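You operate a simulated robot arm through the tools that you are given. There is no shell and no other tool. Be economical: measure what you need, move in short steps, check, and stop when the job is done.

You run a simulated two-armed robot. Do the job below in one go: nothing can be reset, and whatever is moved stays where it is left.

TASK
Stack the jar labelled "olives" from the hob worktop on top of the jar marked "FRI". Then turn the shade knob to 5. Then open the pans drawer, fetch the clear shaker and stand it inside, then shut the drawer. Do these in the order given. Set down upright: clear shaker.

Only the result counts: the job must be done as asked and must still hold three seconds after the hand-in. Knocking over, shifting, dropping, spilling or breaking anything else fails it.

THE ROBOT
Two 7-joint arms with two-finger parallel grippers on one trunk, on a base that drives. Base frame: it is fixed to the floor where the robot stands at the start and does not move with it; the origin is under the middle of the robot, x ahead of it, y to its left, z up. Units: m, rad, N and s.
The left shoulder is at the start at [0.06, 0.189, 1.228], the right one opposite. With the tool pointing down near the work surface each hand reaches from about 0.1 to 0.66 m from the robot's upright axis, wherever it stands, measured 20 degrees to its own side. Places, roughly: pans drawer [0.5, -0.8, 0.6]; pans drawer inside [0.6, -0.8, 0.5]; shade knob [0.4, 0.4, 1]. Payload 3.43 kg a hand.
The TCP of each hand is the grasp point between the finger pads, 0.03 m short of the fingertips. In the tool frame z runs along the fingers and y along their closing line. The gripper opens to 0.094 m. The fingers are 0.028 m wide and 0.01 m thick; the gripper's body (0.05 by 0.096 m) begins 0.055 m behind the TCP.
Orientation is that of the tool frame in the base frame, as a unit quaternion [x, y, z, w]. With the fingers straight down and closing along the base's y, the tool's x points along the base's -x, its y along +y and its z along -z.

THE INTERFACE
- The arms move only by the tool send_rows. It takes "left_moves", "right_moves" or both (then of equal length, played together; a hand with none holds still); each is a list of rows, each a list of 3 entries, a list of its own where there are three numbers: the opening, from 0 (shut) to 1 (fully open), then the shift along the base's x, y, z in units of 25 mm (1.0 is 25 mm), then the turn, a rotation vector about the base's x, y, z in units of 8 degrees (1.0 is 8 degrees). In form: [[jaw, [dx, dy, dz], [rx, ry, rz]], ...]. A call has 1 to 20 rows; each row shifts and turns the commanded pose from where the row before left it. A call with a number of a shift or a turn outside -1 to 1 is refused whole. Each row takes 0.2 s and may step no farther than 0.05 m and 0.15 rad from the row before; otherwise, or with a gripper value out of range, the whole call is refused. Where a pose cannot be reached the arm comes as near as it can. A force on the tool above 40 N (or 10 N above the force at the start of the call, whichever is more), or a blocked arm, ends the call early, and 0.2 s more pass. Each finger travels about 0.153 m/s and halts on what it meets, pressing with about 36 N; the grip force reading is that of the motor and also rises with nothing between the fingers. The clock runs only during rows and for 0.2 s after the last one: add rows that do not move to give the fingers time. The reply holds the time, the measured pose of the TCP, the force on the tool along the base axes, the opening and the grip force, in the units named above and with some noise, with the torque about the TCP (base axes, N m) and any sound that the robot's microphone picked up.
- Cameras (640 x 400 px; columns grow to the right, rows downward): "scene" is now at [0.0112, -0.0032, 1.7574]; the picture's right is [0.02, -1.00, -0.00], its down [-0.88, -0.02, -0.48] and it looks along [0.48, 0.01, -0.88] (base axes); focal length 227 px, centre (320, 200). "left" rides on the left gripper at [0.076, -0.014, -0.102] in its tool frame; the picture's right is [0.18, 0.98, 0.00], its down [-0.75, 0.14, -0.64] and it looks along [-0.63, 0.12, 0.77] (tool axes); focal length 243 px, centre (320, 200). "right" rides on the right gripper at [0.076, 0.014, -0.102] in its tool frame; the picture's right is [-0.18, 0.98, 0.00], its down [-0.75, -0.14, -0.64] and it looks along [-0.63, -0.12, 0.77] (tool axes); focal length 243 px, centre (320, 200). There is no depth. A picture from a camera that has moved, and an enlarged one, comes with that camera's place and axes in the base frame and with its lens. The place of the scene camera against the robot may be out by one fixed shift of up to 0.012 m in any direction.
- grab_frame(camera): a new picture of that camera. No time passes.
- raise_lower(by): slides the trunk up (or, below 0, down) by that many m; the arms and the scene camera ride with it, the base frame stays. It gives what a move gives, with no picture.
- drive_base(legs): drives the robot by 1 to 6 legs, each [ahead, left, turn to the left] in m, m and rad, along the robot's own axes; the way and the turn of a leg run together, so that a leg with both is an arc; at most 1.5 m and 3.142 rad a leg. The arms and the cameras ride along, it lands a little off, and it stops where it bumps. It gives what a move gives.
- pan_tilt(pan, tilt): turns the head with the scene camera to pan (to the left, within 1.501 rad either way) and tilt (down, from -0.506 to 1.204), counted from straight ahead of the robot. It gives what a move gives.
- enlarge(camera, box): a new picture of the part [left, top, right, bottom] of that camera's present view, enlarged. No time passes.
- hand_in(): hands the job in; it is judged then, once.

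Go step by step. Nothing tells you exact positions but the pictures and the camera data: compare them with the known pose of the tool, close in by small moves and look again before you grip or let go. The budget is 165 turns and 122 pictures, counting those below and the enlarged ones. Unless the task says otherwise, let go and move clear before handing in, and close with one line.

The tools are called after "Call:" as name(argument=value, ...) on one line, values as JSON. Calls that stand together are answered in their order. send_rows: Moves the arms, as the interface text tells. Its arguments: {"type":"object","properties":{"left_moves":{"type":"array","items":{"type":"array"}},"right_moves":{"type":"array","items":{"type":"array"}}},"required":[]} The other tools are called the same way: raise_lower (by) slides the trunk up or down; drive_base (legs) drives the base; pan_tilt (pan, tilt) turns the head that bears the scene camera; grab_frame (camera) takes a picture; enlarge (camera, box) takes an enlarged picture of a part of a camera's view; hand_in () hands the job in.

At the start:

```text
clock: 0.0
left_ee_pos: [0.344, 0.0615, 1.3092]
left_tool_rot: [0.0, 1.0, 0.001, 0.0]
left_ft_force: [-0.2, -0.3, 0.0]
left_wrist_torque: [0.03, 0.02, 0.01]
left_gripper_width: 0.0941
left_grasp_force: 0.0
right_ee_pos: [0.3336, -0.2427, 1.3108]
right_tool_rot: [0.0, 1.0, 0.0, 0.0]
right_ft_force: [0.3, 0.3, 0.3]
right_wrist_torque: [-0.01, 0.01, 0.0]
right_gripper_width: 0.0939
right_grasp_force: 0.0
trunk travel left (down, up): [-0.9, 0.09]
robot x, y, heading: [-0.0017, 0.0006, 0.001]
head pan, tilt: [0.021, 1.075]
```

scene: 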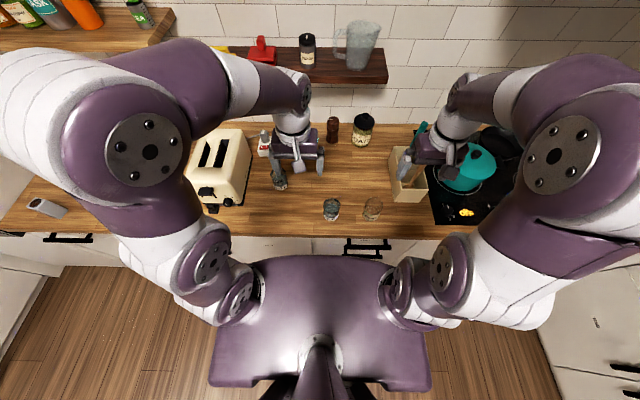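
right: 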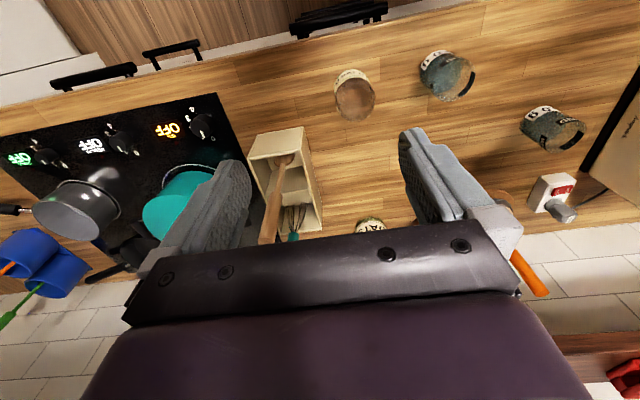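
left: 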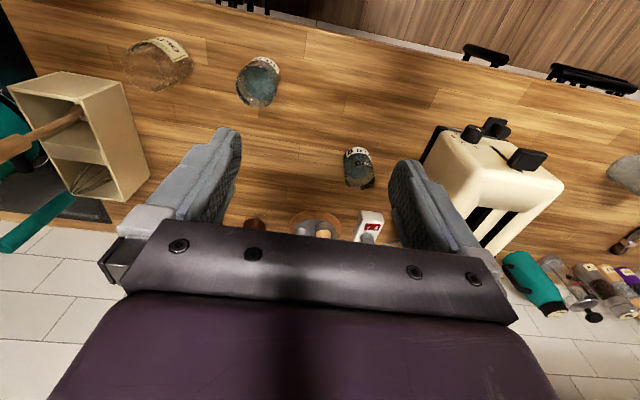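

I see a counter with a toaster, several jars, a utensil box, and a hob on the right. I'll look closer for labels and the surroundings.

Call:
enlarge(camera="scene", box=[240, 100, 420, 240])

Call:
enlarge(camera="right", box=[300, 30, 640, 240])

Call:
enlarge(camera="left", box=[100, 0, 420, 240])

```text
2.86 times, centred on (330, 170) of scene
camera zoom: at [0.0112, -0.0032, 1.7574], right [0.02, -1.0, 0.0], down [-0.88, -0.02, -0.48], along [0.48, 0.01, -0.88], focal length 649 px, centre (291, 286)
```

zoom: 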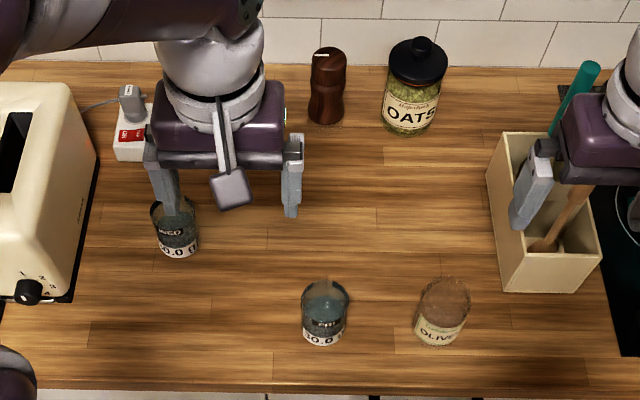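

```text
1.88 times, centred on (470, 135) of right
camera zoom: at [0.2579, -0.2292, 1.4158], right [0.18, 0.98, 0.0], down [0.75, -0.14, 0.64], along [0.63, -0.12, -0.77], focal length 457 px, centre (38, 322)
```

zoom: 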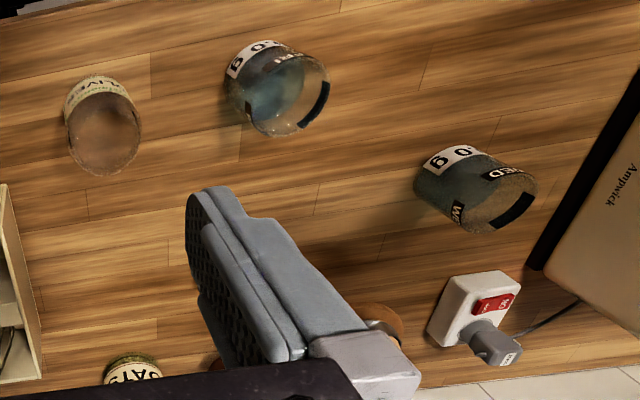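

```text
1.67 times, centred on (260, 120) of left
camera zoom: at [0.2686, 0.0485, 1.4127], right [-0.18, 0.98, 0.0], down [0.75, 0.14, 0.64], along [0.63, 0.12, -0.77], focal length 404 px, centre (420, 333)
```

zoom: 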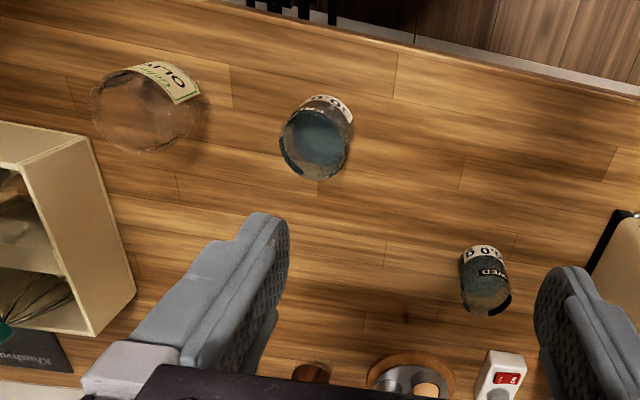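

The olives jar is near (0.405, -0.20) and the FRI jar near (0.405, -0.035). Before moving I'll look around for the clear shaker, the drawer and the knob.

Call:
pan_tilt(pan=0.8, tilt=0.6)

Call:
grab_frame(camera="scene")

Call:
pan_tilt(pan=-0.8, tilt=0.6)

Call:
grab_frame(camera="scene")

Call:
pan_tilt(pan=0.0, tilt=0.5)

Call:
grab_frame(camera="scene")

```text
clock: 1.1
left_ee_pos: [0.3444, 0.0625, 1.3098]
left_tool_rot: [-0.001, 1.0, 0.0, 0.0]
left_ft_force: [-0.2, 0.3, 0.5]
left_wrist_torque: [-0.03, 0.01, 0.03]
left_gripper_width: 0.094
left_grasp_force: 0.1
right_ee_pos: [0.3323, -0.2434, 1.3112]
right_tool_rot: [-0.001, 1.0, 0.0, 0.0]
right_ft_force: [-0.5, 0.1, -0.8]
right_wrist_torque: [0.0, -0.02, 0.0]
right_gripper_width: 0.094
right_grasp_force: 0.1
trunk travel left (down, up): [-0.9, 0.09]
robot x, y, heading: [0.001, 0.0015, -0.0]
head pan, tilt: [0.799, 0.6]
```

```text
115 pictures are left
camera scene: at [0.0081, 0.0588, 1.7944], right [0.72, -0.7, 0.0], down [-0.39, -0.41, -0.82], along [0.58, 0.59, -0.57], focal length 227 px, centre (320, 200)
```

scene: 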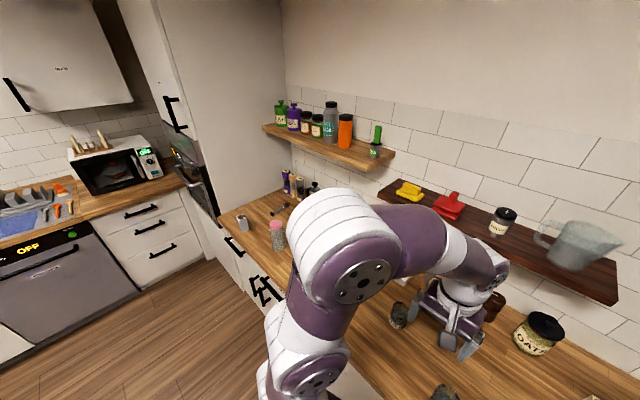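

```text
clock: 2.8
left_ee_pos: [0.3437, 0.0607, 1.3097]
left_tool_rot: [0.0, 1.0, -0.001, 0.0]
left_ft_force: [-0.4, 0.1, -0.4]
left_wrist_torque: [0.03, 0.0, -0.01]
left_gripper_width: 0.0938
left_grasp_force: 0.1
right_ee_pos: [0.3337, -0.2441, 1.3129]
right_tool_rot: [0.001, 1.0, -0.001, 0.0]
right_ft_force: [0.1, 0.3, 0.2]
right_wrist_torque: [0.0, 0.01, 0.02]
right_gripper_width: 0.0939
right_grasp_force: 0.1
trunk travel left (down, up): [-0.9, 0.09]
robot x, y, heading: [0.0018, -0.0028, -0.004]
head pan, tilt: [-0.799, 0.6]
```

```text
114 pictures are left
camera scene: at [0.008, -0.0678, 1.7945], right [-0.72, -0.7, 0.0], down [-0.39, 0.4, -0.83], along [0.58, -0.59, -0.56], focal length 227 px, centre (320, 200)
```

scene: 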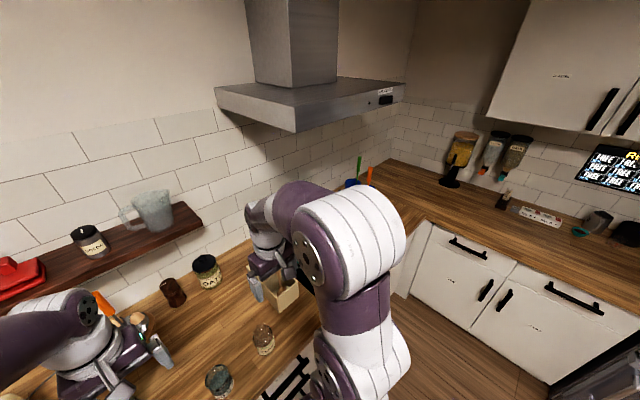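

```text
clock: 3.9
left_ee_pos: [0.3444, 0.0613, 1.3091]
left_tool_rot: [0.0, 1.0, -0.001, 0.0]
left_ft_force: [-0.2, 0.2, -0.2]
left_wrist_torque: [-0.02, 0.0, -0.03]
left_gripper_width: 0.094
left_grasp_force: 0.1
right_ee_pos: [0.3324, -0.2419, 1.312]
right_tool_rot: [0.0, 1.0, -0.001, 0.0]
right_ft_force: [-0.4, -0.5, -0.2]
right_wrist_torque: [0.02, 0.04, 0.03]
right_gripper_width: 0.0939
right_grasp_force: 0.0
trunk travel left (down, up): [-0.9, 0.09]
robot x, y, heading: [0.0022, 0.0018, -0.001]
head pan, tilt: [0.0, 0.499]
```

```text
113 pictures are left
camera scene: at [0.0374, -0.0046, 1.8036], right [0.0, -1.0, 0.0], down [-0.48, 0.0, -0.88], along [0.88, 0.0, -0.48], focal length 227 px, centre (320, 200)
```

scene: 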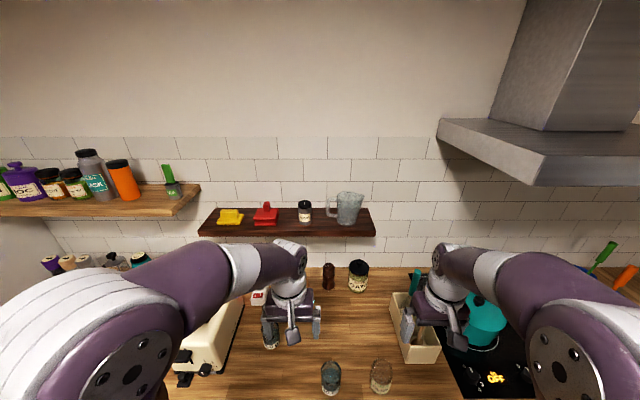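

There's a pink-topped vessel and a grey thing on the left of the counter. I'll enlarge that area.

Call:
pan_tilt(pan=0.9, tilt=0.6)

Call:
enlarge(camera="scene", box=[220, 80, 420, 260])

Call:
pan_tilt(pan=-1.45, tilt=0.6)

Call:
grab_frame(camera="scene")

Call:
pan_tilt(pan=1.45, tilt=0.6)

Call:
grab_frame(camera="scene")

```text
clock: 5.1
left_ee_pos: [0.3444, 0.0605, 1.3098]
left_tool_rot: [0.001, 1.0, 0.0, 0.0]
left_ft_force: [-0.6, -0.5, -0.7]
left_wrist_torque: [0.0, 0.0, -0.02]
left_gripper_width: 0.094
left_grasp_force: 0.0
right_ee_pos: [0.3346, -0.2431, 1.3117]
right_tool_rot: [0.0, 1.0, 0.0, 0.0]
right_ft_force: [0.0, -0.4, -0.4]
right_wrist_torque: [0.0, -0.01, 0.0]
right_gripper_width: 0.0941
right_grasp_force: 0.0
trunk travel left (down, up): [-0.9, 0.09]
robot x, y, heading: [-0.0012, -0.0027, -0.0]
head pan, tilt: [0.901, 0.6]
```

```text
2.22 times, centred on (320, 170) of scene
camera zoom: at [0.0014, 0.0648, 1.7945], right [0.78, -0.62, 0.0], down [-0.35, -0.44, -0.83], along [0.51, 0.65, -0.56], focal length 504 px, centre (320, 267)
```

zoom: 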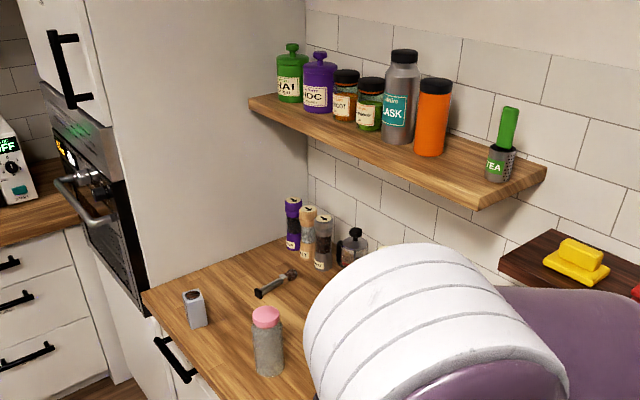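

```text
clock: 7.3
left_ee_pos: [0.345, 0.0611, 1.3098]
left_tool_rot: [0.0, 1.0, 0.0, -0.001]
left_ft_force: [-0.2, -0.3, 0.4]
left_wrist_torque: [-0.03, 0.0, -0.01]
left_gripper_width: 0.0941
left_grasp_force: 0.1
right_ee_pos: [0.3339, -0.2436, 1.3109]
right_tool_rot: [-0.001, 1.0, 0.0, 0.0]
right_ft_force: [0.0, -0.1, -0.3]
right_wrist_torque: [-0.01, 0.03, 0.0]
right_gripper_width: 0.0941
right_grasp_force: 0.1
trunk travel left (down, up): [-0.9, 0.09]
robot x, y, heading: [-0.003, 0.0003, 0.0]
head pan, tilt: [-1.45, 0.6]
```

```text
111 pictures are left
camera scene: at [-0.0429, -0.0922, 1.7945], right [-0.99, -0.12, 0.0], down [-0.07, 0.56, -0.83], along [0.1, -0.82, -0.56], focal length 227 px, centre (320, 200)
```

scene: 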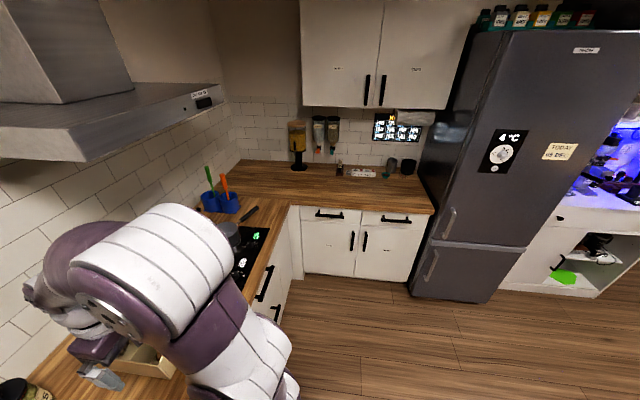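

```text
clock: 9.8
left_ee_pos: [0.3435, 0.0623, 1.3096]
left_tool_rot: [0.001, 1.0, 0.001, 0.001]
left_ft_force: [0.5, 0.0, 0.3]
left_wrist_torque: [0.02, -0.03, -0.01]
left_gripper_width: 0.0941
left_grasp_force: 0.1
right_ee_pos: [0.3332, -0.2425, 1.3123]
right_tool_rot: [0.0, 1.0, 0.0, 0.0]
right_ft_force: [0.3, 0.1, -0.1]
right_wrist_torque: [-0.02, -0.01, 0.0]
right_gripper_width: 0.094
right_grasp_force: 0.0
trunk travel left (down, up): [-0.9, 0.09]
robot x, y, heading: [-0.002, -0.0002, -0.003]
head pan, tilt: [1.45, 0.6]
```

```text
110 pictures are left
camera scene: at [-0.0429, 0.0833, 1.7945], right [0.99, -0.12, 0.0], down [-0.07, -0.56, -0.83], along [0.1, 0.82, -0.56], focal length 227 px, centre (320, 200)
```

scene: 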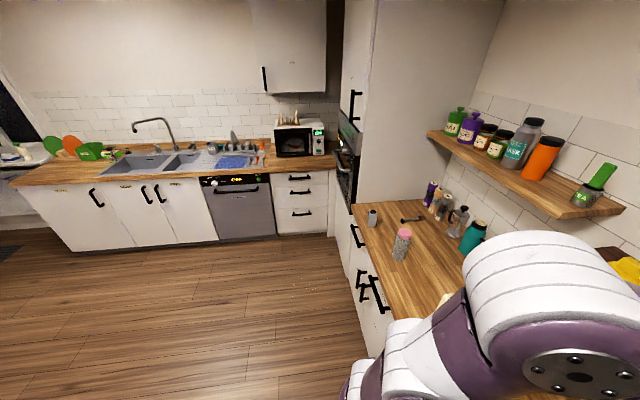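

The clear shaker should be the pink-topped vessel near (0.445, 0.835); I'll check it later. First I'll bring the right hand above the olives jar for a closer look.

Call:
send_rows(right_moves=[[1, [0.36, 0.22, -1], [0, 0, 0]], [1, [0.36, 0.22, -1], [0, 0, 0]], [1, [0.36, 0.22, -1], [0, 0, 0]], [1, [0.36, 0.22, -1], [0, 0, 0]], [1, [0.36, 0.22, -1], [0, 0, 0]], [1, [0.36, 0.22, -1], [0, 0, 0]], [1, [0.36, 0.22, -1], [0, 0, 0]], [1, [0.36, 0.22, -1], [0, 0, 0]]])

Call:
grab_frame(camera="right")

Call:
pan_tilt(pan=0.0, tilt=1.075)

Call:
enlarge(camera="scene", box=[260, 120, 420, 240])

```text
clock: 11.6
left_ee_pos: [0.3446, 0.062, 1.3091]
left_tool_rot: [0.0, 1.0, 0.001, 0.0]
left_ft_force: [0.7, -0.7, 0.4]
left_wrist_torque: [0.04, 0.02, 0.0]
left_gripper_width: 0.0938
left_grasp_force: 0.2
right_ee_pos: [0.4065, -0.1982, 1.1103]
right_tool_rot: [0.0, 1.0, 0.001, -0.001]
right_ft_force: [0.2, 0.3, -0.1]
right_wrist_torque: [0.0, 0.01, 0.03]
right_gripper_width: 0.094
right_grasp_force: 0.1
trunk travel left (down, up): [-0.9, 0.09]
robot x, y, heading: [0.0021, -0.0018, 0.003]
head pan, tilt: [1.45, 0.6]
```

```text
109 pictures are left
camera right: at [0.3313, -0.1848, 1.2154], right [0.18, 0.98, 0.0], down [0.75, -0.14, 0.64], along [0.63, -0.12, -0.77], focal length 243 px, centre (320, 200)
```

right: 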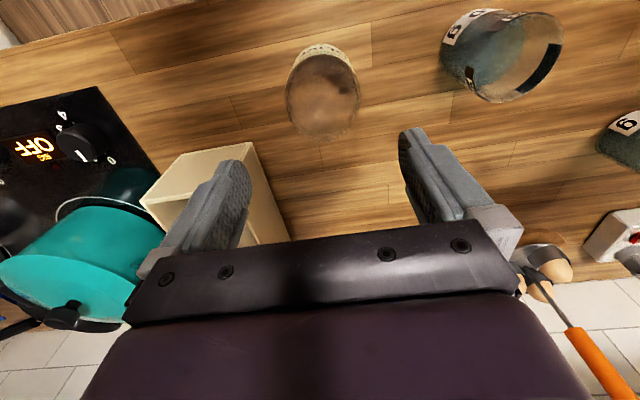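

```text
clock: 13.2
left_ee_pos: [0.3451, 0.0619, 1.3098]
left_tool_rot: [0.001, 1.0, 0.001, 0.001]
left_ft_force: [0.6, -0.1, -0.2]
left_wrist_torque: [0.02, -0.02, 0.02]
left_gripper_width: 0.0939
left_grasp_force: 0.0
right_ee_pos: [0.4049, -0.1993, 1.1114]
right_tool_rot: [0.0, 1.0, 0.001, 0.0]
right_ft_force: [1.1, 0.0, -1.4]
right_wrist_torque: [0.01, -0.01, 0.01]
right_gripper_width: 0.094
right_grasp_force: 0.1
trunk travel left (down, up): [-0.9, 0.09]
robot x, y, heading: [0.0005, -0.0007, 0.001]
head pan, tilt: [0.0, 1.075]
```

```text
3.33 times, centred on (340, 180) of scene
camera zoom: at [0.0112, -0.0044, 1.7574], right [0.0, -1.0, 0.0], down [-0.88, 0.0, -0.48], along [0.48, 0.0, -0.88], focal length 757 px, centre (253, 267)
```

zoom: 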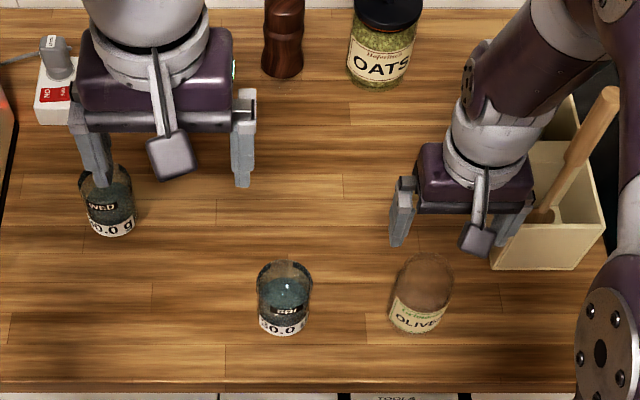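

The olives jar is about 0.07 wide and 0.08 tall, centred near (0.405, -0.197). I'll descend partway and check the alignment.

Call:
send_rows(right_moves=[[1, [0, 0, -0.9], [0, 0, 0]], [1, [0, 0, -0.9], [0, 0, 0]], [1, [0, 0, -0.9], [0, 0, 0]], [1, [0, 0, -0.5], [0, 0, 0]]])

Call:
grab_frame(camera="right")

Call:
enlarge(camera="scene", box=[260, 120, 420, 240])

```text
clock: 14.2
left_ee_pos: [0.3449, 0.0619, 1.3098]
left_tool_rot: [0.001, 1.0, -0.001, 0.001]
left_ft_force: [0.1, -0.1, 1.2]
left_wrist_torque: [0.0, -0.02, 0.0]
left_gripper_width: 0.0939
left_grasp_force: 0.1
right_ee_pos: [0.4059, -0.2002, 1.0306]
right_tool_rot: [0.0, 1.0, 0.001, 0.0]
right_ft_force: [0.3, 0.6, 1.1]
right_wrist_torque: [-0.02, 0.0, -0.03]
right_gripper_width: 0.0935
right_grasp_force: 0.1
trunk travel left (down, up): [-0.9, 0.09]
robot x, y, heading: [-0.0035, -0.0044, 0.003]
head pan, tilt: [0.0, 1.075]
```

```text
107 pictures are left
camera right: at [0.3307, -0.1854, 1.1356], right [0.18, 0.98, 0.0], down [0.75, -0.14, 0.64], along [0.63, -0.12, -0.77], focal length 243 px, centre (320, 200)
```

right: 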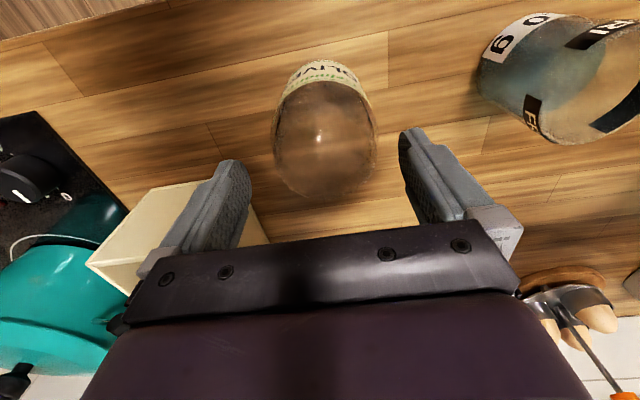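

```text
3.33 times, centred on (340, 180) of scene
camera zoom: at [0.0117, -0.0046, 1.7574], right [0.0, -1.0, 0.0], down [-0.88, 0.0, -0.48], along [0.48, 0.0, -0.88], focal length 757 px, centre (253, 267)
```

zoom: 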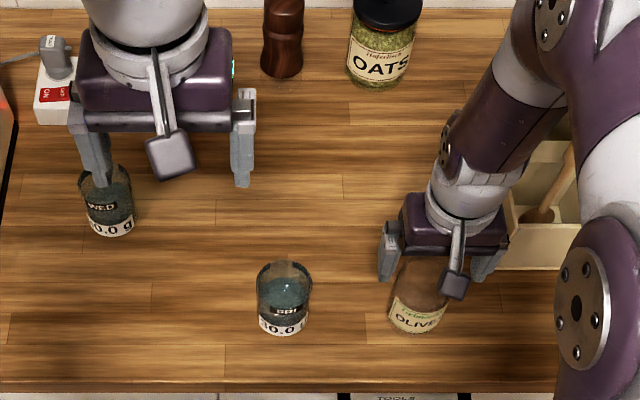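

The jar sits about 5 mm left of the finger mid-line. I'll correct that, descend and close.

Call:
send_rows(right_moves=[[1, [0, 0.2, -0.9], [0, 0, 0]], [1, [0, 0, -0.9], [0, 0, 0]], [1, [0, 0, -0.9], [0, 0, 0]], [0.6, [0, 0, 0], [0, 0, 0]], [0.4, [0, 0, 0], [0, 0, 0]], [0.4, [0, 0, 0], [0, 0, 0]]])

Call:
grab_frame(camera="right")

```text
clock: 15.6
left_ee_pos: [0.344, 0.0605, 1.3094]
left_tool_rot: [0.0, 1.0, 0.001, -0.001]
left_ft_force: [0.7, -0.2, 0.7]
left_wrist_torque: [0.01, -0.02, 0.01]
left_gripper_width: 0.094
left_grasp_force: 0.0
right_ee_pos: [0.4063, -0.1945, 0.9624]
right_tool_rot: [0.0, 1.0, 0.001, 0.0]
right_ft_force: [0.9, -0.3, -0.3]
right_wrist_torque: [0.01, 0.03, -0.02]
right_gripper_width: 0.0696
right_grasp_force: 35.7
trunk travel left (down, up): [-0.9, 0.09]
robot x, y, heading: [0.0005, 0.0014, -0.001]
head pan, tilt: [0.0, 1.075]
```

```text
105 pictures are left
camera right: at [0.3315, -0.1803, 1.0671], right [0.18, 0.98, 0.0], down [0.75, -0.14, 0.64], along [0.63, -0.12, -0.77], focal length 243 px, centre (320, 200)
```

right: 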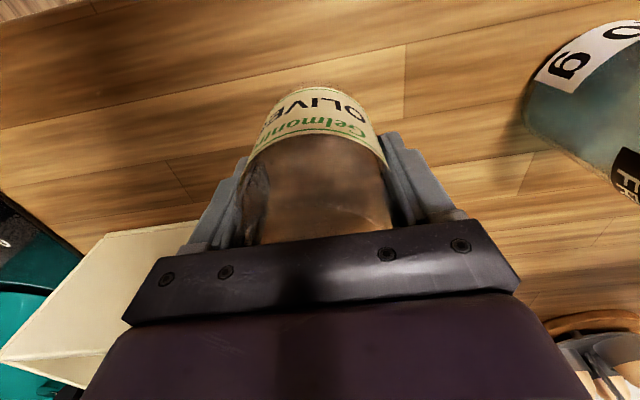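

The olives jar is gripped. I'll lift it and look at the FRI jar.

Call:
send_rows(right_moves=[[0.3, [0, 0, 0.5], [0, 0, 0]], [0.3, [0, 0, 1], [0, 0, 0]], [0.3, [0, 0, 1], [0, 0, 0]], [0.3, [0, 0, 1], [0, 0, 0]], [0.3, [0, 0, 1], [0, 0, 0]], [0.3, [0, 0, 1], [0, 0, 0]]])

Call:
grab_frame(camera="right")

Call:
enlarge(camera="scene", box=[260, 120, 420, 240])

Call:
enlarge(camera="left", box=[160, 0, 360, 140])

```text
clock: 17.0
left_ee_pos: [0.3438, 0.0613, 1.3097]
left_tool_rot: [-0.001, 1.0, 0.0, 0.0]
left_ft_force: [0.7, -0.3, -0.8]
left_wrist_torque: [0.02, -0.01, -0.01]
left_gripper_width: 0.0939
left_grasp_force: 0.0
right_ee_pos: [0.4046, -0.1944, 1.1027]
right_tool_rot: [-0.001, 1.0, 0.001, 0.0]
right_ft_force: [0.0, -0.5, -2.1]
right_wrist_torque: [0.0, -0.04, 0.0]
right_gripper_width: 0.0694
right_grasp_force: 36.0
trunk travel left (down, up): [-0.9, 0.09]
robot x, y, heading: [0.0001, 0.0009, -0.0]
head pan, tilt: [0.0, 1.075]
```

```text
104 pictures are left
camera right: at [0.3296, -0.1804, 1.2068], right [0.18, 0.98, 0.0], down [0.75, -0.14, 0.64], along [0.63, -0.12, -0.77], focal length 243 px, centre (320, 200)
```

right: 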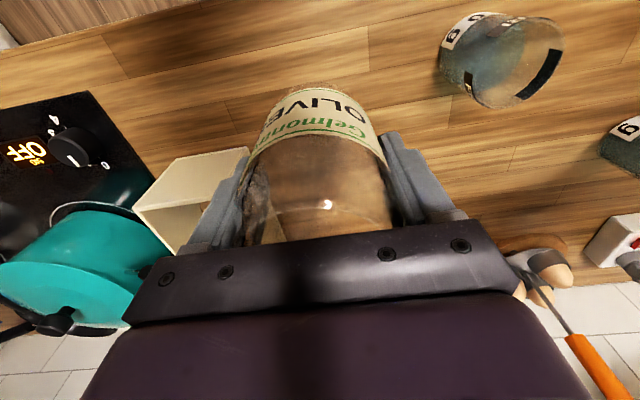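

```text
3.33 times, centred on (340, 180) of scene
camera zoom: at [0.0104, -0.0043, 1.7574], right [0.0, -1.0, 0.0], down [-0.88, 0.0, -0.48], along [0.48, 0.0, -0.88], focal length 757 px, centre (253, 267)
```

zoom: 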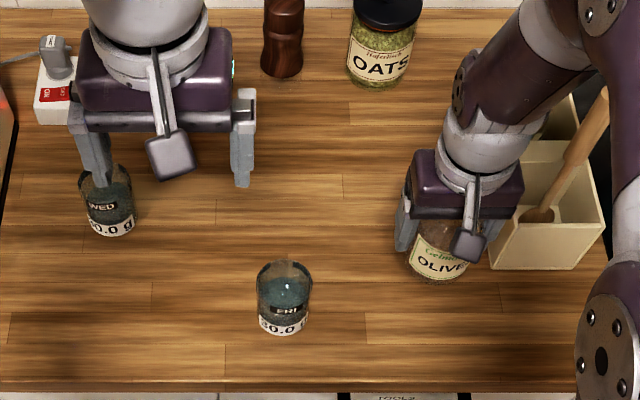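

```text
2.86 times, centred on (260, 70) of left
camera zoom: at [0.268, 0.0487, 1.4128], right [-0.18, 0.98, 0.0], down [0.75, 0.14, 0.64], along [0.63, 0.12, -0.77], focal length 693 px, centre (491, 571)
```

zoom: 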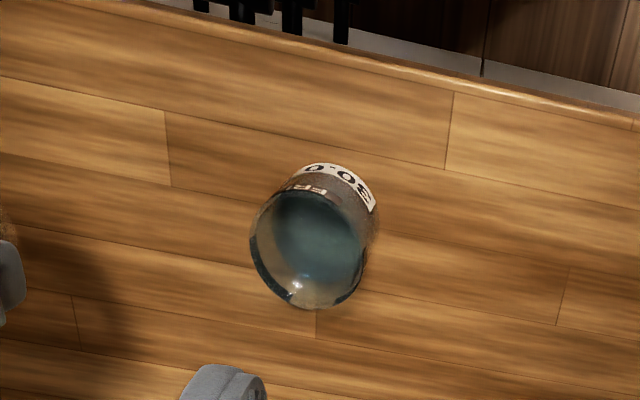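

FRI's rim triangulates to (0.400, -0.0335, 0.983), about 0.068 wide. I'll carry the olives over it while moving the left hand out of the way.

Call:
send_rows(left_moves=[[1, [0, 0.9, 0], [0, 0, 0]], [1, [0, 0.9, 0], [0, 0, 0]], [1, [0, 0.9, 0], [0, 0, 0]], [1, [0, 0.9, 0], [0, 0, 0]], [1, [0, 0.9, 0], [0, 0, 0]], [1, [0, 0.9, 0], [0, 0, 0]], [1, [0, 0, 0], [0, 0, 0]], [1, [0, 0, 0], [0, 0, 0]]], right_moves=[[0.3, [0, 0, 0], [0, 0, 0]], [0.3, [0, 0.9, 0], [0, 0, 0]], [0.3, [0, 0.9, 0], [0, 0, 0]], [0.3, [0, 0.9, 0], [0, 0, 0]], [0.3, [0, 0.9, 0], [0, 0, 0]], [0.3, [0, 0.9, 0], [0, 0, 0]], [0.3, [-0.1, 0.9, 0], [0, 0, 0]], [0.3, [0, 0.9, 0], [0, 0, 0]]])

Call:
grab_frame(camera="right")

Call:
enlarge(camera="scene", box=[260, 120, 420, 240])

Call:
grab_frame(camera="left")

```text
clock: 18.8
left_ee_pos: [0.3453, 0.1948, 1.3096]
left_tool_rot: [0.0, 1.0, 0.001, 0.0]
left_ft_force: [0.7, 1.3, -0.3]
left_wrist_torque: [-0.03, 0.0, -0.02]
left_gripper_width: 0.094
left_grasp_force: 0.0
right_ee_pos: [0.4024, -0.0355, 1.1027]
right_tool_rot: [0.001, 1.0, 0.0, 0.0]
right_ft_force: [-0.4, 0.0, -1.9]
right_wrist_torque: [0.02, 0.03, -0.01]
right_gripper_width: 0.0691
right_grasp_force: 35.7
trunk travel left (down, up): [-0.9, 0.09]
robot x, y, heading: [-0.0021, -0.0015, 0.001]
head pan, tilt: [0.0, 1.075]
```

```text
101 pictures are left
camera right: at [0.3272, -0.0207, 1.2061], right [0.18, 0.98, 0.0], down [0.75, -0.14, 0.64], along [0.63, -0.12, -0.77], focal length 243 px, centre (320, 200)
```

right: 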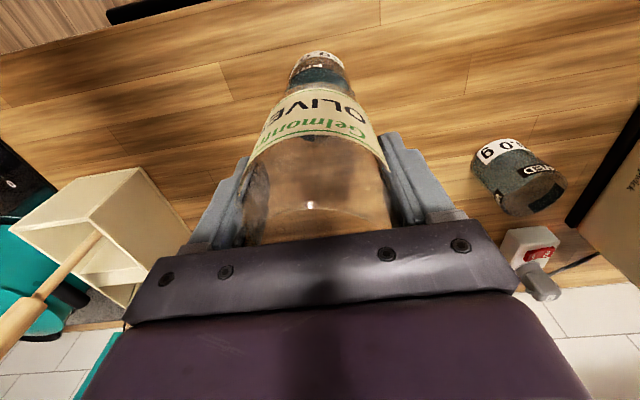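

```text
3.33 times, centred on (340, 180) of scene
camera zoom: at [0.0115, -0.0034, 1.7574], right [0.0, -1.0, 0.0], down [-0.88, 0.0, -0.48], along [0.48, 0.0, -0.88], focal length 757 px, centre (253, 267)
```

zoom: 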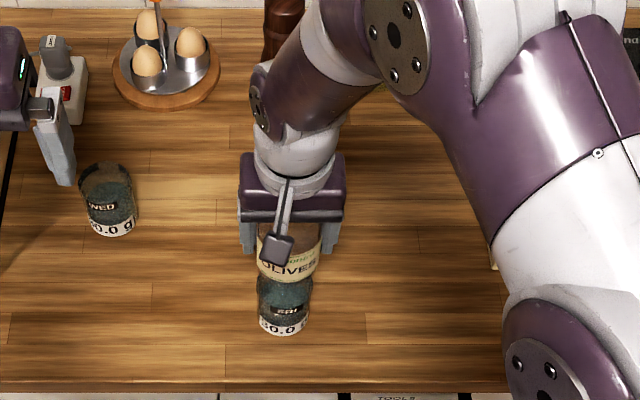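

```text
99 pictures are left
camera left: at [0.2693, 0.1832, 1.4133], right [-0.18, 0.98, 0.0], down [0.75, 0.14, 0.64], along [0.63, 0.12, -0.77], focal length 243 px, centre (320, 200)
```

left: 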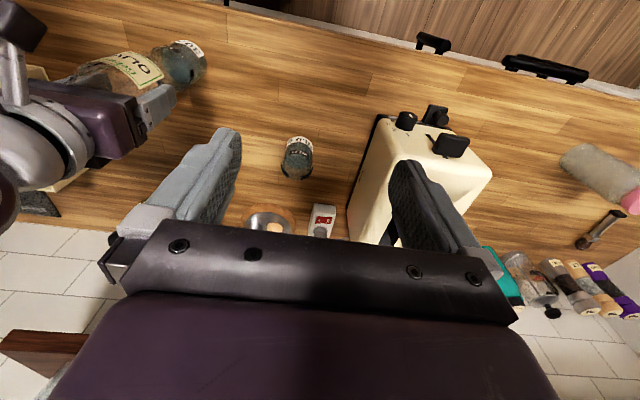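

All three views agree that the jars line up to about 2 mm. I'll lower until I feel contact.

Call:
send_rows(right_moves=[[0.3, [0, 0.04, -0.8], [0, 0, 0]], [0.3, [0, 0, -0.8], [0, 0, 0]], [0.3, [0, 0, -0.6], [0, 0, 0]], [0.3, [0, 0, -0.2], [0, 0, 0]], [0.3, [0, 0, 0], [0, 0, 0]]])

Call:
enlarge(camera="scene", box=[280, 140, 400, 220])

Call:
enlarge(camera="left", box=[60, 0, 260, 140])

```text
clock: 20.0
left_ee_pos: [0.3414, 0.1946, 1.3118]
left_tool_rot: [0.0, 1.0, 0.0, 0.0]
left_ft_force: [0.2, 0.0, 0.0]
left_wrist_torque: [-0.01, 0.0, 0.0]
left_gripper_width: 0.0943
left_grasp_force: 0.0
right_ee_pos: [0.4024, -0.0356, 1.0425]
right_tool_rot: [-0.001, 1.0, 0.0, 0.001]
right_ft_force: [-4.2, -2.0, 18.6]
right_wrist_torque: [-0.05, 0.0, -0.03]
right_gripper_width: 0.0681
right_grasp_force: 35.4
trunk travel left (down, up): [-0.9, 0.09]
robot x, y, heading: [-0.0025, 0.0001, -0.001]
head pan, tilt: [0.0, 1.075]
```

```text
5.00 times, centred on (340, 180) of scene
camera zoom: at [0.0084, -0.0042, 1.7577], right [0.0, -1.0, 0.0], down [-0.88, 0.0, -0.48], along [0.48, 0.0, -0.88], focal length 1135 px, centre (220, 300)
```

zoom: 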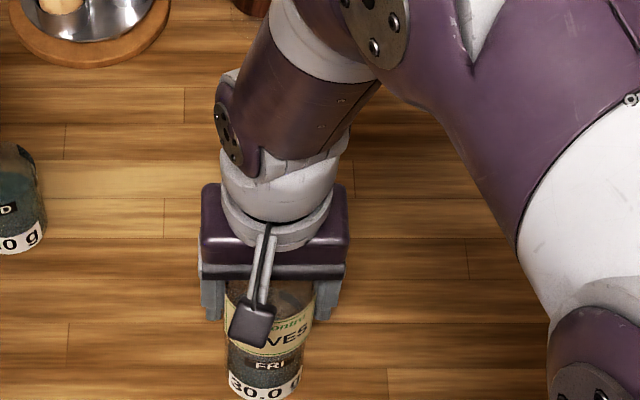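

```text
2.86 times, centred on (160, 70) of left
camera zoom: at [0.2669, 0.1825, 1.4141], right [-0.18, 0.98, 0.0], down [0.75, 0.14, 0.64], along [0.63, 0.12, -0.77], focal length 693 px, centre (777, 571)
```

zoom: 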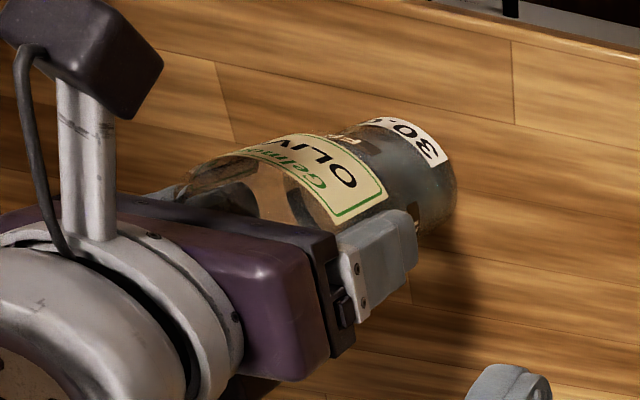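

Contact came at z≈1.0425, with the jars well aligned. I'll ease off 1–2 mm, open the fingers and check before retreating.

Call:
send_rows(right_moves=[[0.3, [0, 0, 0.06], [0, 0, 0]], [0.3, [0, 0, 0], [0, 0, 0]], [0.8, [0, 0, 0], [0, 0, 0]], [1, [0, 0, 0], [0, 0, 0]], [1, [0, 0, 0], [0, 0, 0]]])

Call:
enlarge(camera="left", box=[60, 0, 260, 140])

Call:
grab_frame(camera="right")

```text
clock: 21.2
left_ee_pos: [0.3441, 0.1958, 1.3104]
left_tool_rot: [0.0, 1.0, 0.0, 0.0]
left_ft_force: [-0.1, -0.3, -0.8]
left_wrist_torque: [-0.02, -0.02, 0.0]
left_gripper_width: 0.0941
left_grasp_force: 0.0
right_ee_pos: [0.4029, -0.0362, 1.0429]
right_tool_rot: [0.001, 1.0, 0.0, 0.0]
right_ft_force: [-0.5, -0.4, 0.5]
right_wrist_torque: [0.01, -0.02, 0.0]
right_gripper_width: 0.094
right_grasp_force: 0.1
trunk travel left (down, up): [-0.9, 0.09]
robot x, y, heading: [-0.0022, 0.0, 0.003]
head pan, tilt: [0.0, 1.075]
```

```text
2.86 times, centred on (160, 70) of left
camera zoom: at [0.2693, 0.1823, 1.4134], right [-0.18, 0.98, 0.0], down [0.75, 0.14, 0.64], along [0.63, 0.12, -0.77], focal length 693 px, centre (777, 571)
```

zoom: 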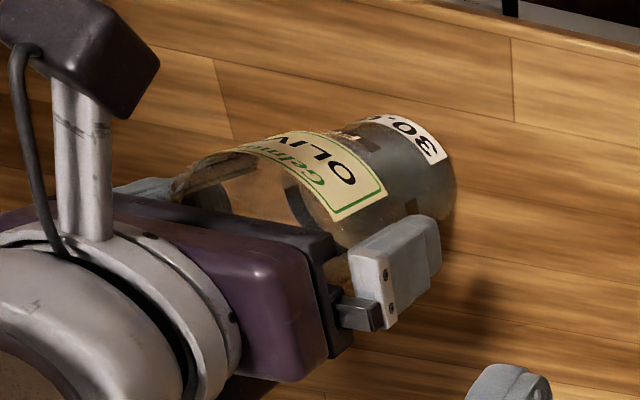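

```text
95 pictures are left
camera right: at [0.3275, -0.0214, 1.147], right [0.18, 0.98, 0.0], down [0.75, -0.14, 0.64], along [0.63, -0.12, -0.77], focal length 243 px, centre (320, 200)
```

right: 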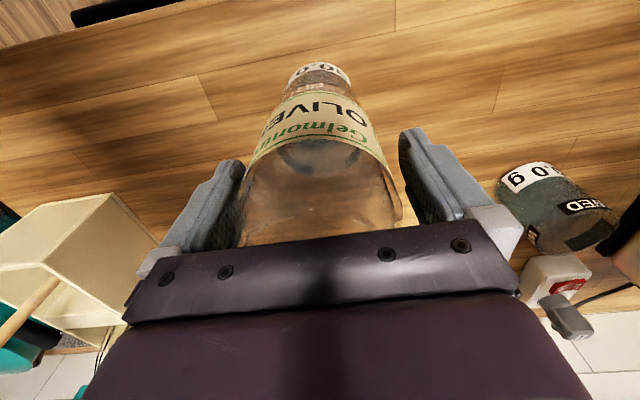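

The stack stands free. I'll retreat straight up, move the right hand off to the side, and look at the toaster knob.

Call:
send_rows(right_moves=[[1, [0, 0, 0.6], [0, 0, 0]], [1, [0, 0, 1], [0, 0, 0]], [1, [0, 0, 1], [0, 0, 0]], [1, [0, 0, 1], [0, 0, 0]], [1, [0, 0, 1], [0, 0, 0]], [1, [0, 0, 1], [0, 0, 0]], [1, [0, 0, 1], [0, 0, 0]], [1, [0, 0, 1], [0, 0, 0]], [1, [-0.5, -1, 1], [0, 0, 0]], [1, [-0.5, -1, 1], [0, 0, 0]], [1, [-0.5, -1, 0], [0, 0, 0]], [1, [-0.5, -1, 0], [0, 0, 0]], [1, [0, -1, 0], [0, 0, 0]], [1, [0, -1, 0], [0, 0, 0]], [1, [0, -1, 0], [0, 0, 0]], [1, [0, -1, 0], [0, 0, 0]]])

Call:
grab_frame(camera="scene")

Call:
enlarge(camera="scene", box=[170, 120, 290, 220])

Call:
enlarge(camera="left", box=[320, 60, 520, 240])

```text
clock: 24.6
left_ee_pos: [0.3451, 0.1941, 1.3105]
left_tool_rot: [0.0, 1.0, 0.0, 0.001]
left_ft_force: [-0.1, -0.3, -0.4]
left_wrist_torque: [0.01, 0.02, -0.01]
left_gripper_width: 0.094
left_grasp_force: 0.1
right_ee_pos: [0.3525, -0.2369, 1.2839]
right_tool_rot: [0.0, 1.0, 0.0, 0.0]
right_ft_force: [1.1, -0.5, -0.4]
right_wrist_torque: [0.02, 0.0, -0.01]
right_gripper_width: 0.0943
right_grasp_force: 0.0
trunk travel left (down, up): [-0.9, 0.09]
robot x, y, heading: [-0.0015, 0.0022, 0.002]
head pan, tilt: [0.0, 1.075]
```

```text
94 pictures are left
camera scene: at [0.0111, -0.0053, 1.7574], right [0.0, -1.0, 0.0], down [-0.88, 0.0, -0.48], along [0.48, 0.0, -0.88], focal length 227 px, centre (320, 200)
```

scene: 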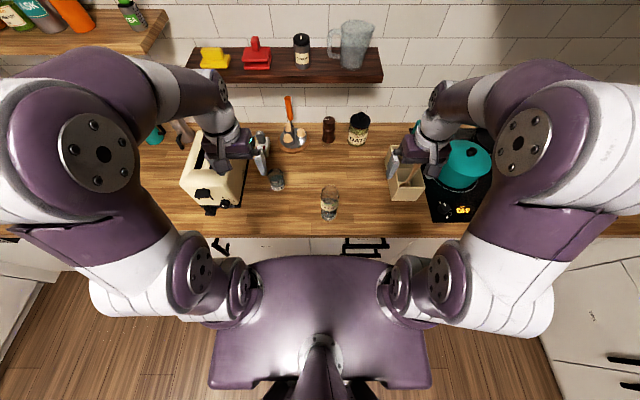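

```text
4.00 times, centred on (230, 170) of scene
camera zoom: at [0.0111, -0.0053, 1.7574], right [0.0, -1.0, 0.0], down [-0.88, 0.0, -0.48], along [0.48, 0.0, -0.88], focal length 908 px, centre (680, 320)
```

zoom: 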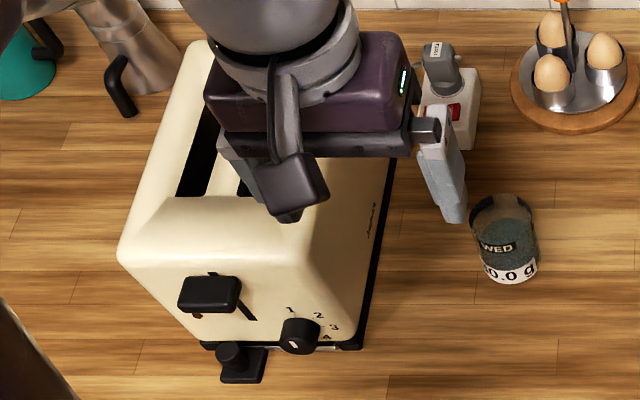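

```text
2.22 times, centred on (420, 150) of left
camera zoom: at [0.269, 0.1816, 1.4135], right [-0.18, 0.98, 0.0], down [0.75, 0.14, 0.64], along [0.63, 0.12, -0.77], focal length 539 px, centre (98, 311)
```

zoom: 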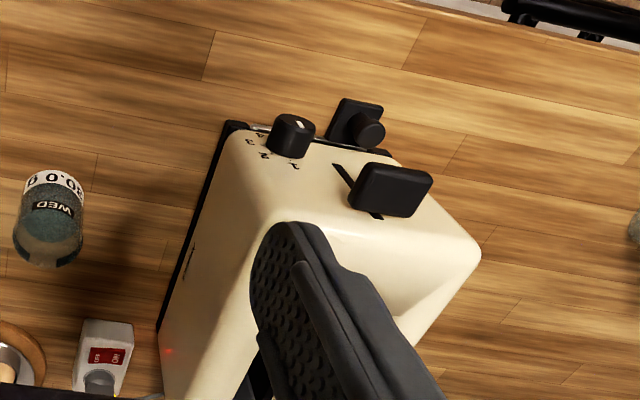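

The stack looks upright. The toaster's front face is square to x and the knob is near (0.41, 0.37, 0.98), facing the robot. I'll back off and lower the trunk to see the dial and pointer from the front.

Call:
drive_base(legs=[[-0.35, 0.1, 0]])

Call:
raise_lower(by=-0.4)

Call:
pan_tilt(pan=0.3, tilt=0.4)

Call:
grab_frame(camera="scene")

```text
clock: 26.9
left_ee_pos: [-0.0031, 0.2944, 1.3113]
left_tool_rot: [-0.001, 1.0, 0.0, 0.0]
left_ft_force: [0.0, -0.2, 0.3]
left_wrist_torque: [0.02, -0.06, -0.01]
left_gripper_width: 0.0939
left_grasp_force: 0.0
right_ee_pos: [0.0066, -0.1367, 1.2829]
right_tool_rot: [-0.001, 1.0, -0.001, -0.002]
right_ft_force: [-0.2, 0.2, 1.1]
right_wrist_torque: [-0.02, 0.02, -0.03]
right_gripper_width: 0.0939
right_grasp_force: 0.1
trunk travel left (down, up): [-0.9, 0.09]
robot x, y, heading: [-0.3532, 0.0985, 0.004]
head pan, tilt: [0.0, 1.075]
```

```text
clock: 30.7
left_ee_pos: [-0.0043, 0.2958, 0.9109]
left_tool_rot: [-0.001, 1.0, 0.001, -0.001]
left_ft_force: [-0.9, 0.5, -0.7]
left_wrist_torque: [0.03, -0.03, 0.01]
left_gripper_width: 0.0938
left_grasp_force: 0.0
right_ee_pos: [0.0039, -0.1364, 0.8828]
right_tool_rot: [-0.001, 1.0, 0.0, 0.0]
right_ft_force: [0.4, 0.1, 0.2]
right_wrist_torque: [0.0, 0.0, 0.01]
right_gripper_width: 0.0939
right_grasp_force: 0.0
trunk travel left (down, up): [-0.5, 0.49]
robot x, y, heading: [-0.3516, 0.0974, 0.004]
head pan, tilt: [0.0, 1.075]
```

```text
clock: 31.8
left_ee_pos: [-0.0045, 0.2945, 0.9089]
left_tool_rot: [-0.001, 1.0, 0.0, 0.0]
left_ft_force: [0.3, -0.2, 0.3]
left_wrist_torque: [0.03, 0.02, 0.0]
left_gripper_width: 0.0939
left_grasp_force: 0.0
right_ee_pos: [0.0047, -0.1367, 0.8843]
right_tool_rot: [0.0, 1.0, 0.0, 0.0]
right_ft_force: [-0.6, 0.3, 0.2]
right_wrist_torque: [0.04, -0.05, 0.01]
right_gripper_width: 0.0941
right_grasp_force: 0.1
trunk travel left (down, up): [-0.5, 0.49]
robot x, y, heading: [-0.3467, 0.0959, -0.002]
head pan, tilt: [0.3, 0.4]
```

```text
91 pictures are left
camera scene: at [-0.3136, 0.1221, 1.4126], right [0.3, -0.95, 0.0], down [-0.37, -0.12, -0.92], along [0.88, 0.27, -0.39], focal length 227 px, centre (320, 200)
```

scene: 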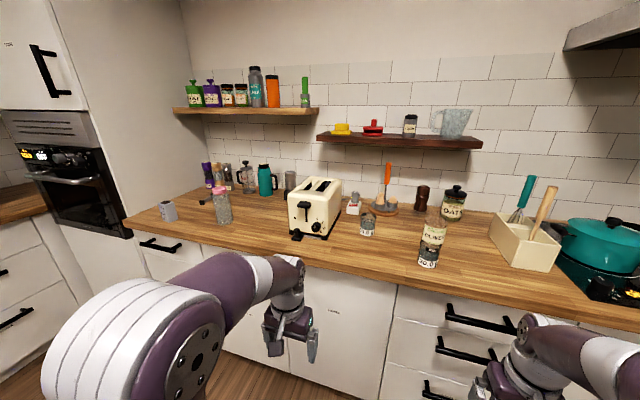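

Excellent view. I'll zoom in on the knob, the stack, the shaker and the drawers.

Call:
enlarge(camera="scene", box=[285, 200, 349, 244])

Call:
enlarge(camera="scene", box=[140, 150, 260, 240])

Call:
enlarge(camera="scene", box=[390, 170, 640, 340])

```text
9.09 times, centred on (317, 222) of scene
camera zoom: at [-0.3136, 0.1221, 1.4126], right [0.3, -0.95, 0.0], down [-0.37, -0.12, -0.92], along [0.88, 0.27, -0.39], focal length 2064 px, centre (347, 0)
```

zoom: 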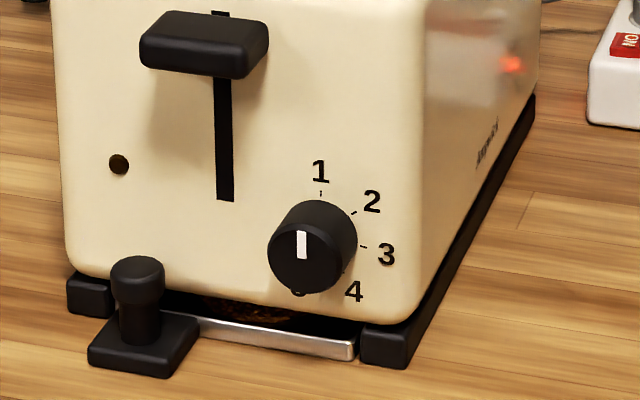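

```text
4.44 times, centred on (200, 195) of scene
camera zoom: at [-0.3136, 0.1221, 1.4126], right [0.3, -0.95, 0.0], down [-0.37, -0.12, -0.92], along [0.88, 0.27, -0.39], focal length 1009 px, centre (853, 222)
```

zoom: 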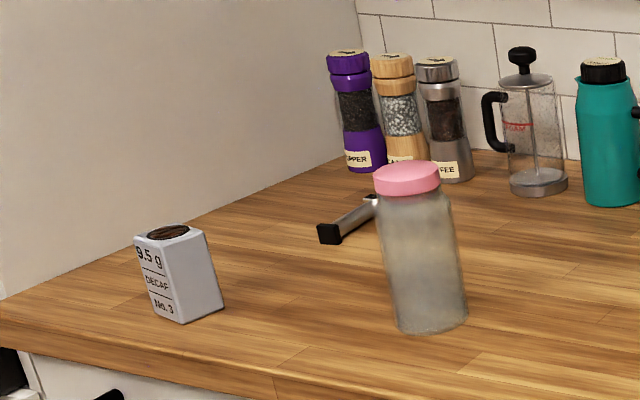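

```text
2.35 times, centred on (515, 255) of scene
camera zoom: at [-0.3136, 0.1221, 1.4126], right [0.3, -0.95, 0.0], down [-0.37, -0.12, -0.92], along [0.88, 0.27, -0.39], focal length 534 px, centre (-139, 71)
```

zoom: 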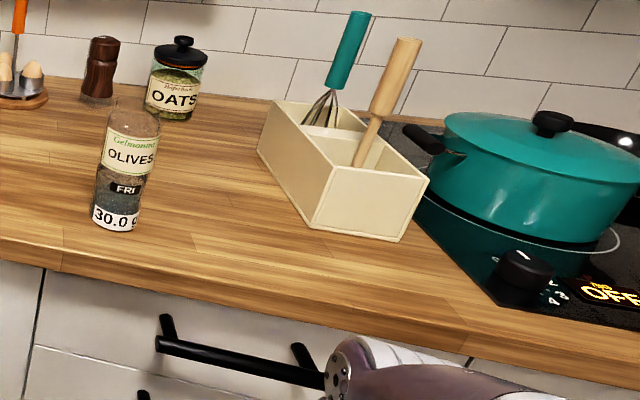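

The olives/FRI stack is straight, and the shaker is the clear jar with the pink lid. The shade pointer is at 1 (straight up) and numbers run clockwise at about 45°, so 5 should be straight down. I'll raise the trunk and point the left hand forward.

Call:
raise_lower(by=0.25)

Call:
send_rows(left_moves=[[0.6, [0.6, 0.2, 0], [0, -0.9375, 0]], [0.6, [0.6, 0.2, 0], [0, -0.9375, 0]], [0.6, [0.6, 0.2, 0], [0, -0.9375, 0]], [0.6, [0.6, 0.2, 0], [0, -0.9375, 0]], [0.6, [0.6, 0.2, 0], [0, -0.9375, 0]], [0.6, [0.6, 0.2, 0], [0, -0.9375, 0]], [0.6, [0.6, 0.2, 0], [0, -0.9375, 0]], [0.6, [0.6, 0.2, 0], [0, -0.9375, 0]], [0.6, [0.6, 0.2, 0], [0, -0.9375, 0]], [0.6, [0.6, 0.2, 0], [0, -0.9375, 0]], [0.6, [0.6, 0.2, 0], [0, -0.9375, 0]], [0.6, [0.6, 0.2, 0], [0, -0.9375, 0]]])

Call:
send_rows(left_moves=[[0.6, [0, 0, 0], [0.9375, 0, 0]], [0.6, [0, 0, 0], [0.9375, 0, 0]], [0.6, [0, 0, 0], [0.9375, 0, 0]], [0.6, [0, 0, 0], [0.9375, 0, 0]], [0.6, [0, 0, 0], [0.9375, 0, 0]], [0.6, [0, 0, 0], [0.9375, 0, 0]], [0.6, [0, 0, 0], [0.9375, 0, 0]], [0.6, [0, 0, 0], [0.9375, 0, 0]], [0.6, [0, 0, 0], [0.9375, 0, 0]], [0.6, [0, 0, 0], [0.9375, 0, 0]], [0.6, [0, 0, 0], [0.9375, 0, 0]], [0.6, [0, 0, 0], [0.9375, 0, 0]]])

Call:
grab_frame(camera="left")

Call:
grab_frame(camera="scene")

```text
clock: 34.4
left_ee_pos: [-0.0047, 0.2932, 1.1602]
left_tool_rot: [0.0, 1.0, 0.0, 0.0]
left_ft_force: [-0.3, 0.1, 0.3]
left_wrist_torque: [-0.04, 0.01, 0.04]
left_gripper_width: 0.094
left_grasp_force: 0.1
right_ee_pos: [0.0054, -0.1361, 1.1338]
right_tool_rot: [-0.001, 1.0, 0.0, 0.0]
right_ft_force: [0.3, -0.1, -0.5]
right_wrist_torque: [-0.01, -0.02, -0.03]
right_gripper_width: 0.0941
right_grasp_force: 0.0
trunk travel left (down, up): [-0.75, 0.24]
robot x, y, heading: [-0.3466, 0.0974, -0.001]
head pan, tilt: [0.3, 0.4]
```

```text
clock: 37.0
left_ee_pos: [0.1512, 0.324, 1.1535]
left_tool_rot: [0.03, 0.77, -0.047, 0.636]
left_ft_force: [-0.6, 0.0, -0.5]
left_wrist_torque: [-0.01, 0.0, 0.02]
left_gripper_width: 0.0564
left_grasp_force: 0.0
left hand out of reach, approached as far as the arm can: row 6, 7, 8
right_ee_pos: [0.005, -0.1361, 1.1343]
right_tool_rot: [-0.001, 1.0, 0.0, 0.001]
right_ft_force: [1.0, -0.4, 0.2]
right_wrist_torque: [-0.01, 0.01, 0.02]
right_gripper_width: 0.0941
right_grasp_force: 0.0
trunk travel left (down, up): [-0.75, 0.24]
robot x, y, heading: [-0.347, 0.0969, 0.001]
head pan, tilt: [0.3, 0.4]
```

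```text
clock: 39.6
left_ee_pos: [0.2679, 0.4777, 1.3147]
left_tool_rot: [0.472, 0.581, 0.509, 0.424]
left_ft_force: [-0.5, 0.1, 0.3]
left_wrist_torque: [0.02, -0.02, 0.0]
left_gripper_width: 0.0562
left_grasp_force: 0.1
left hand out of reach, approached as far as the arm can: row 1, 2, 3, 4, 5, 6, 7, 8, 9, 10, 11, 12
right_ee_pos: [0.0051, -0.1376, 1.1332]
right_tool_rot: [-0.001, 1.0, 0.0, -0.001]
right_ft_force: [-0.4, 1.3, 0.5]
right_wrist_torque: [-0.01, -0.02, -0.01]
right_gripper_width: 0.0942
right_grasp_force: 0.0
trunk travel left (down, up): [-0.75, 0.24]
robot x, y, heading: [-0.3476, 0.0967, 0.003]
head pan, tilt: [0.3, 0.4]
```

```text
87 pictures are left
camera left: at [0.152, 0.5327, 1.3123], right [0.08, 0.22, 0.97], down [-0.46, -0.86, 0.23], along [0.88, -0.47, 0.03], focal length 243 px, centre (320, 200)
```

left: 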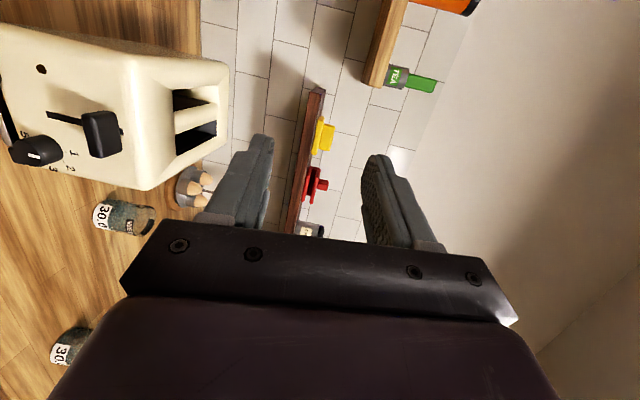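

```text
86 pictures are left
camera scene: at [-0.3136, 0.1219, 1.6627], right [0.3, -0.95, 0.0], down [-0.37, -0.12, -0.92], along [0.88, 0.27, -0.39], focal length 227 px, centre (320, 200)
```

scene: 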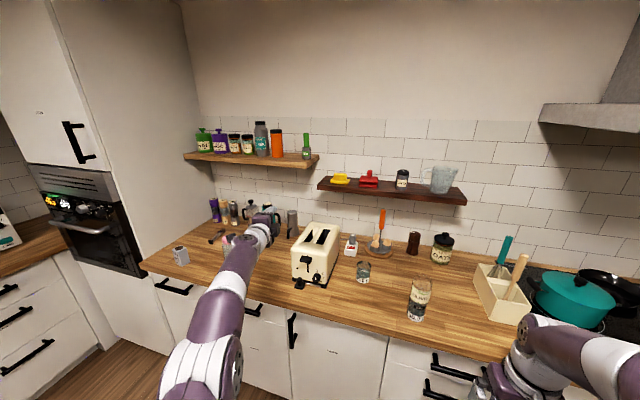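

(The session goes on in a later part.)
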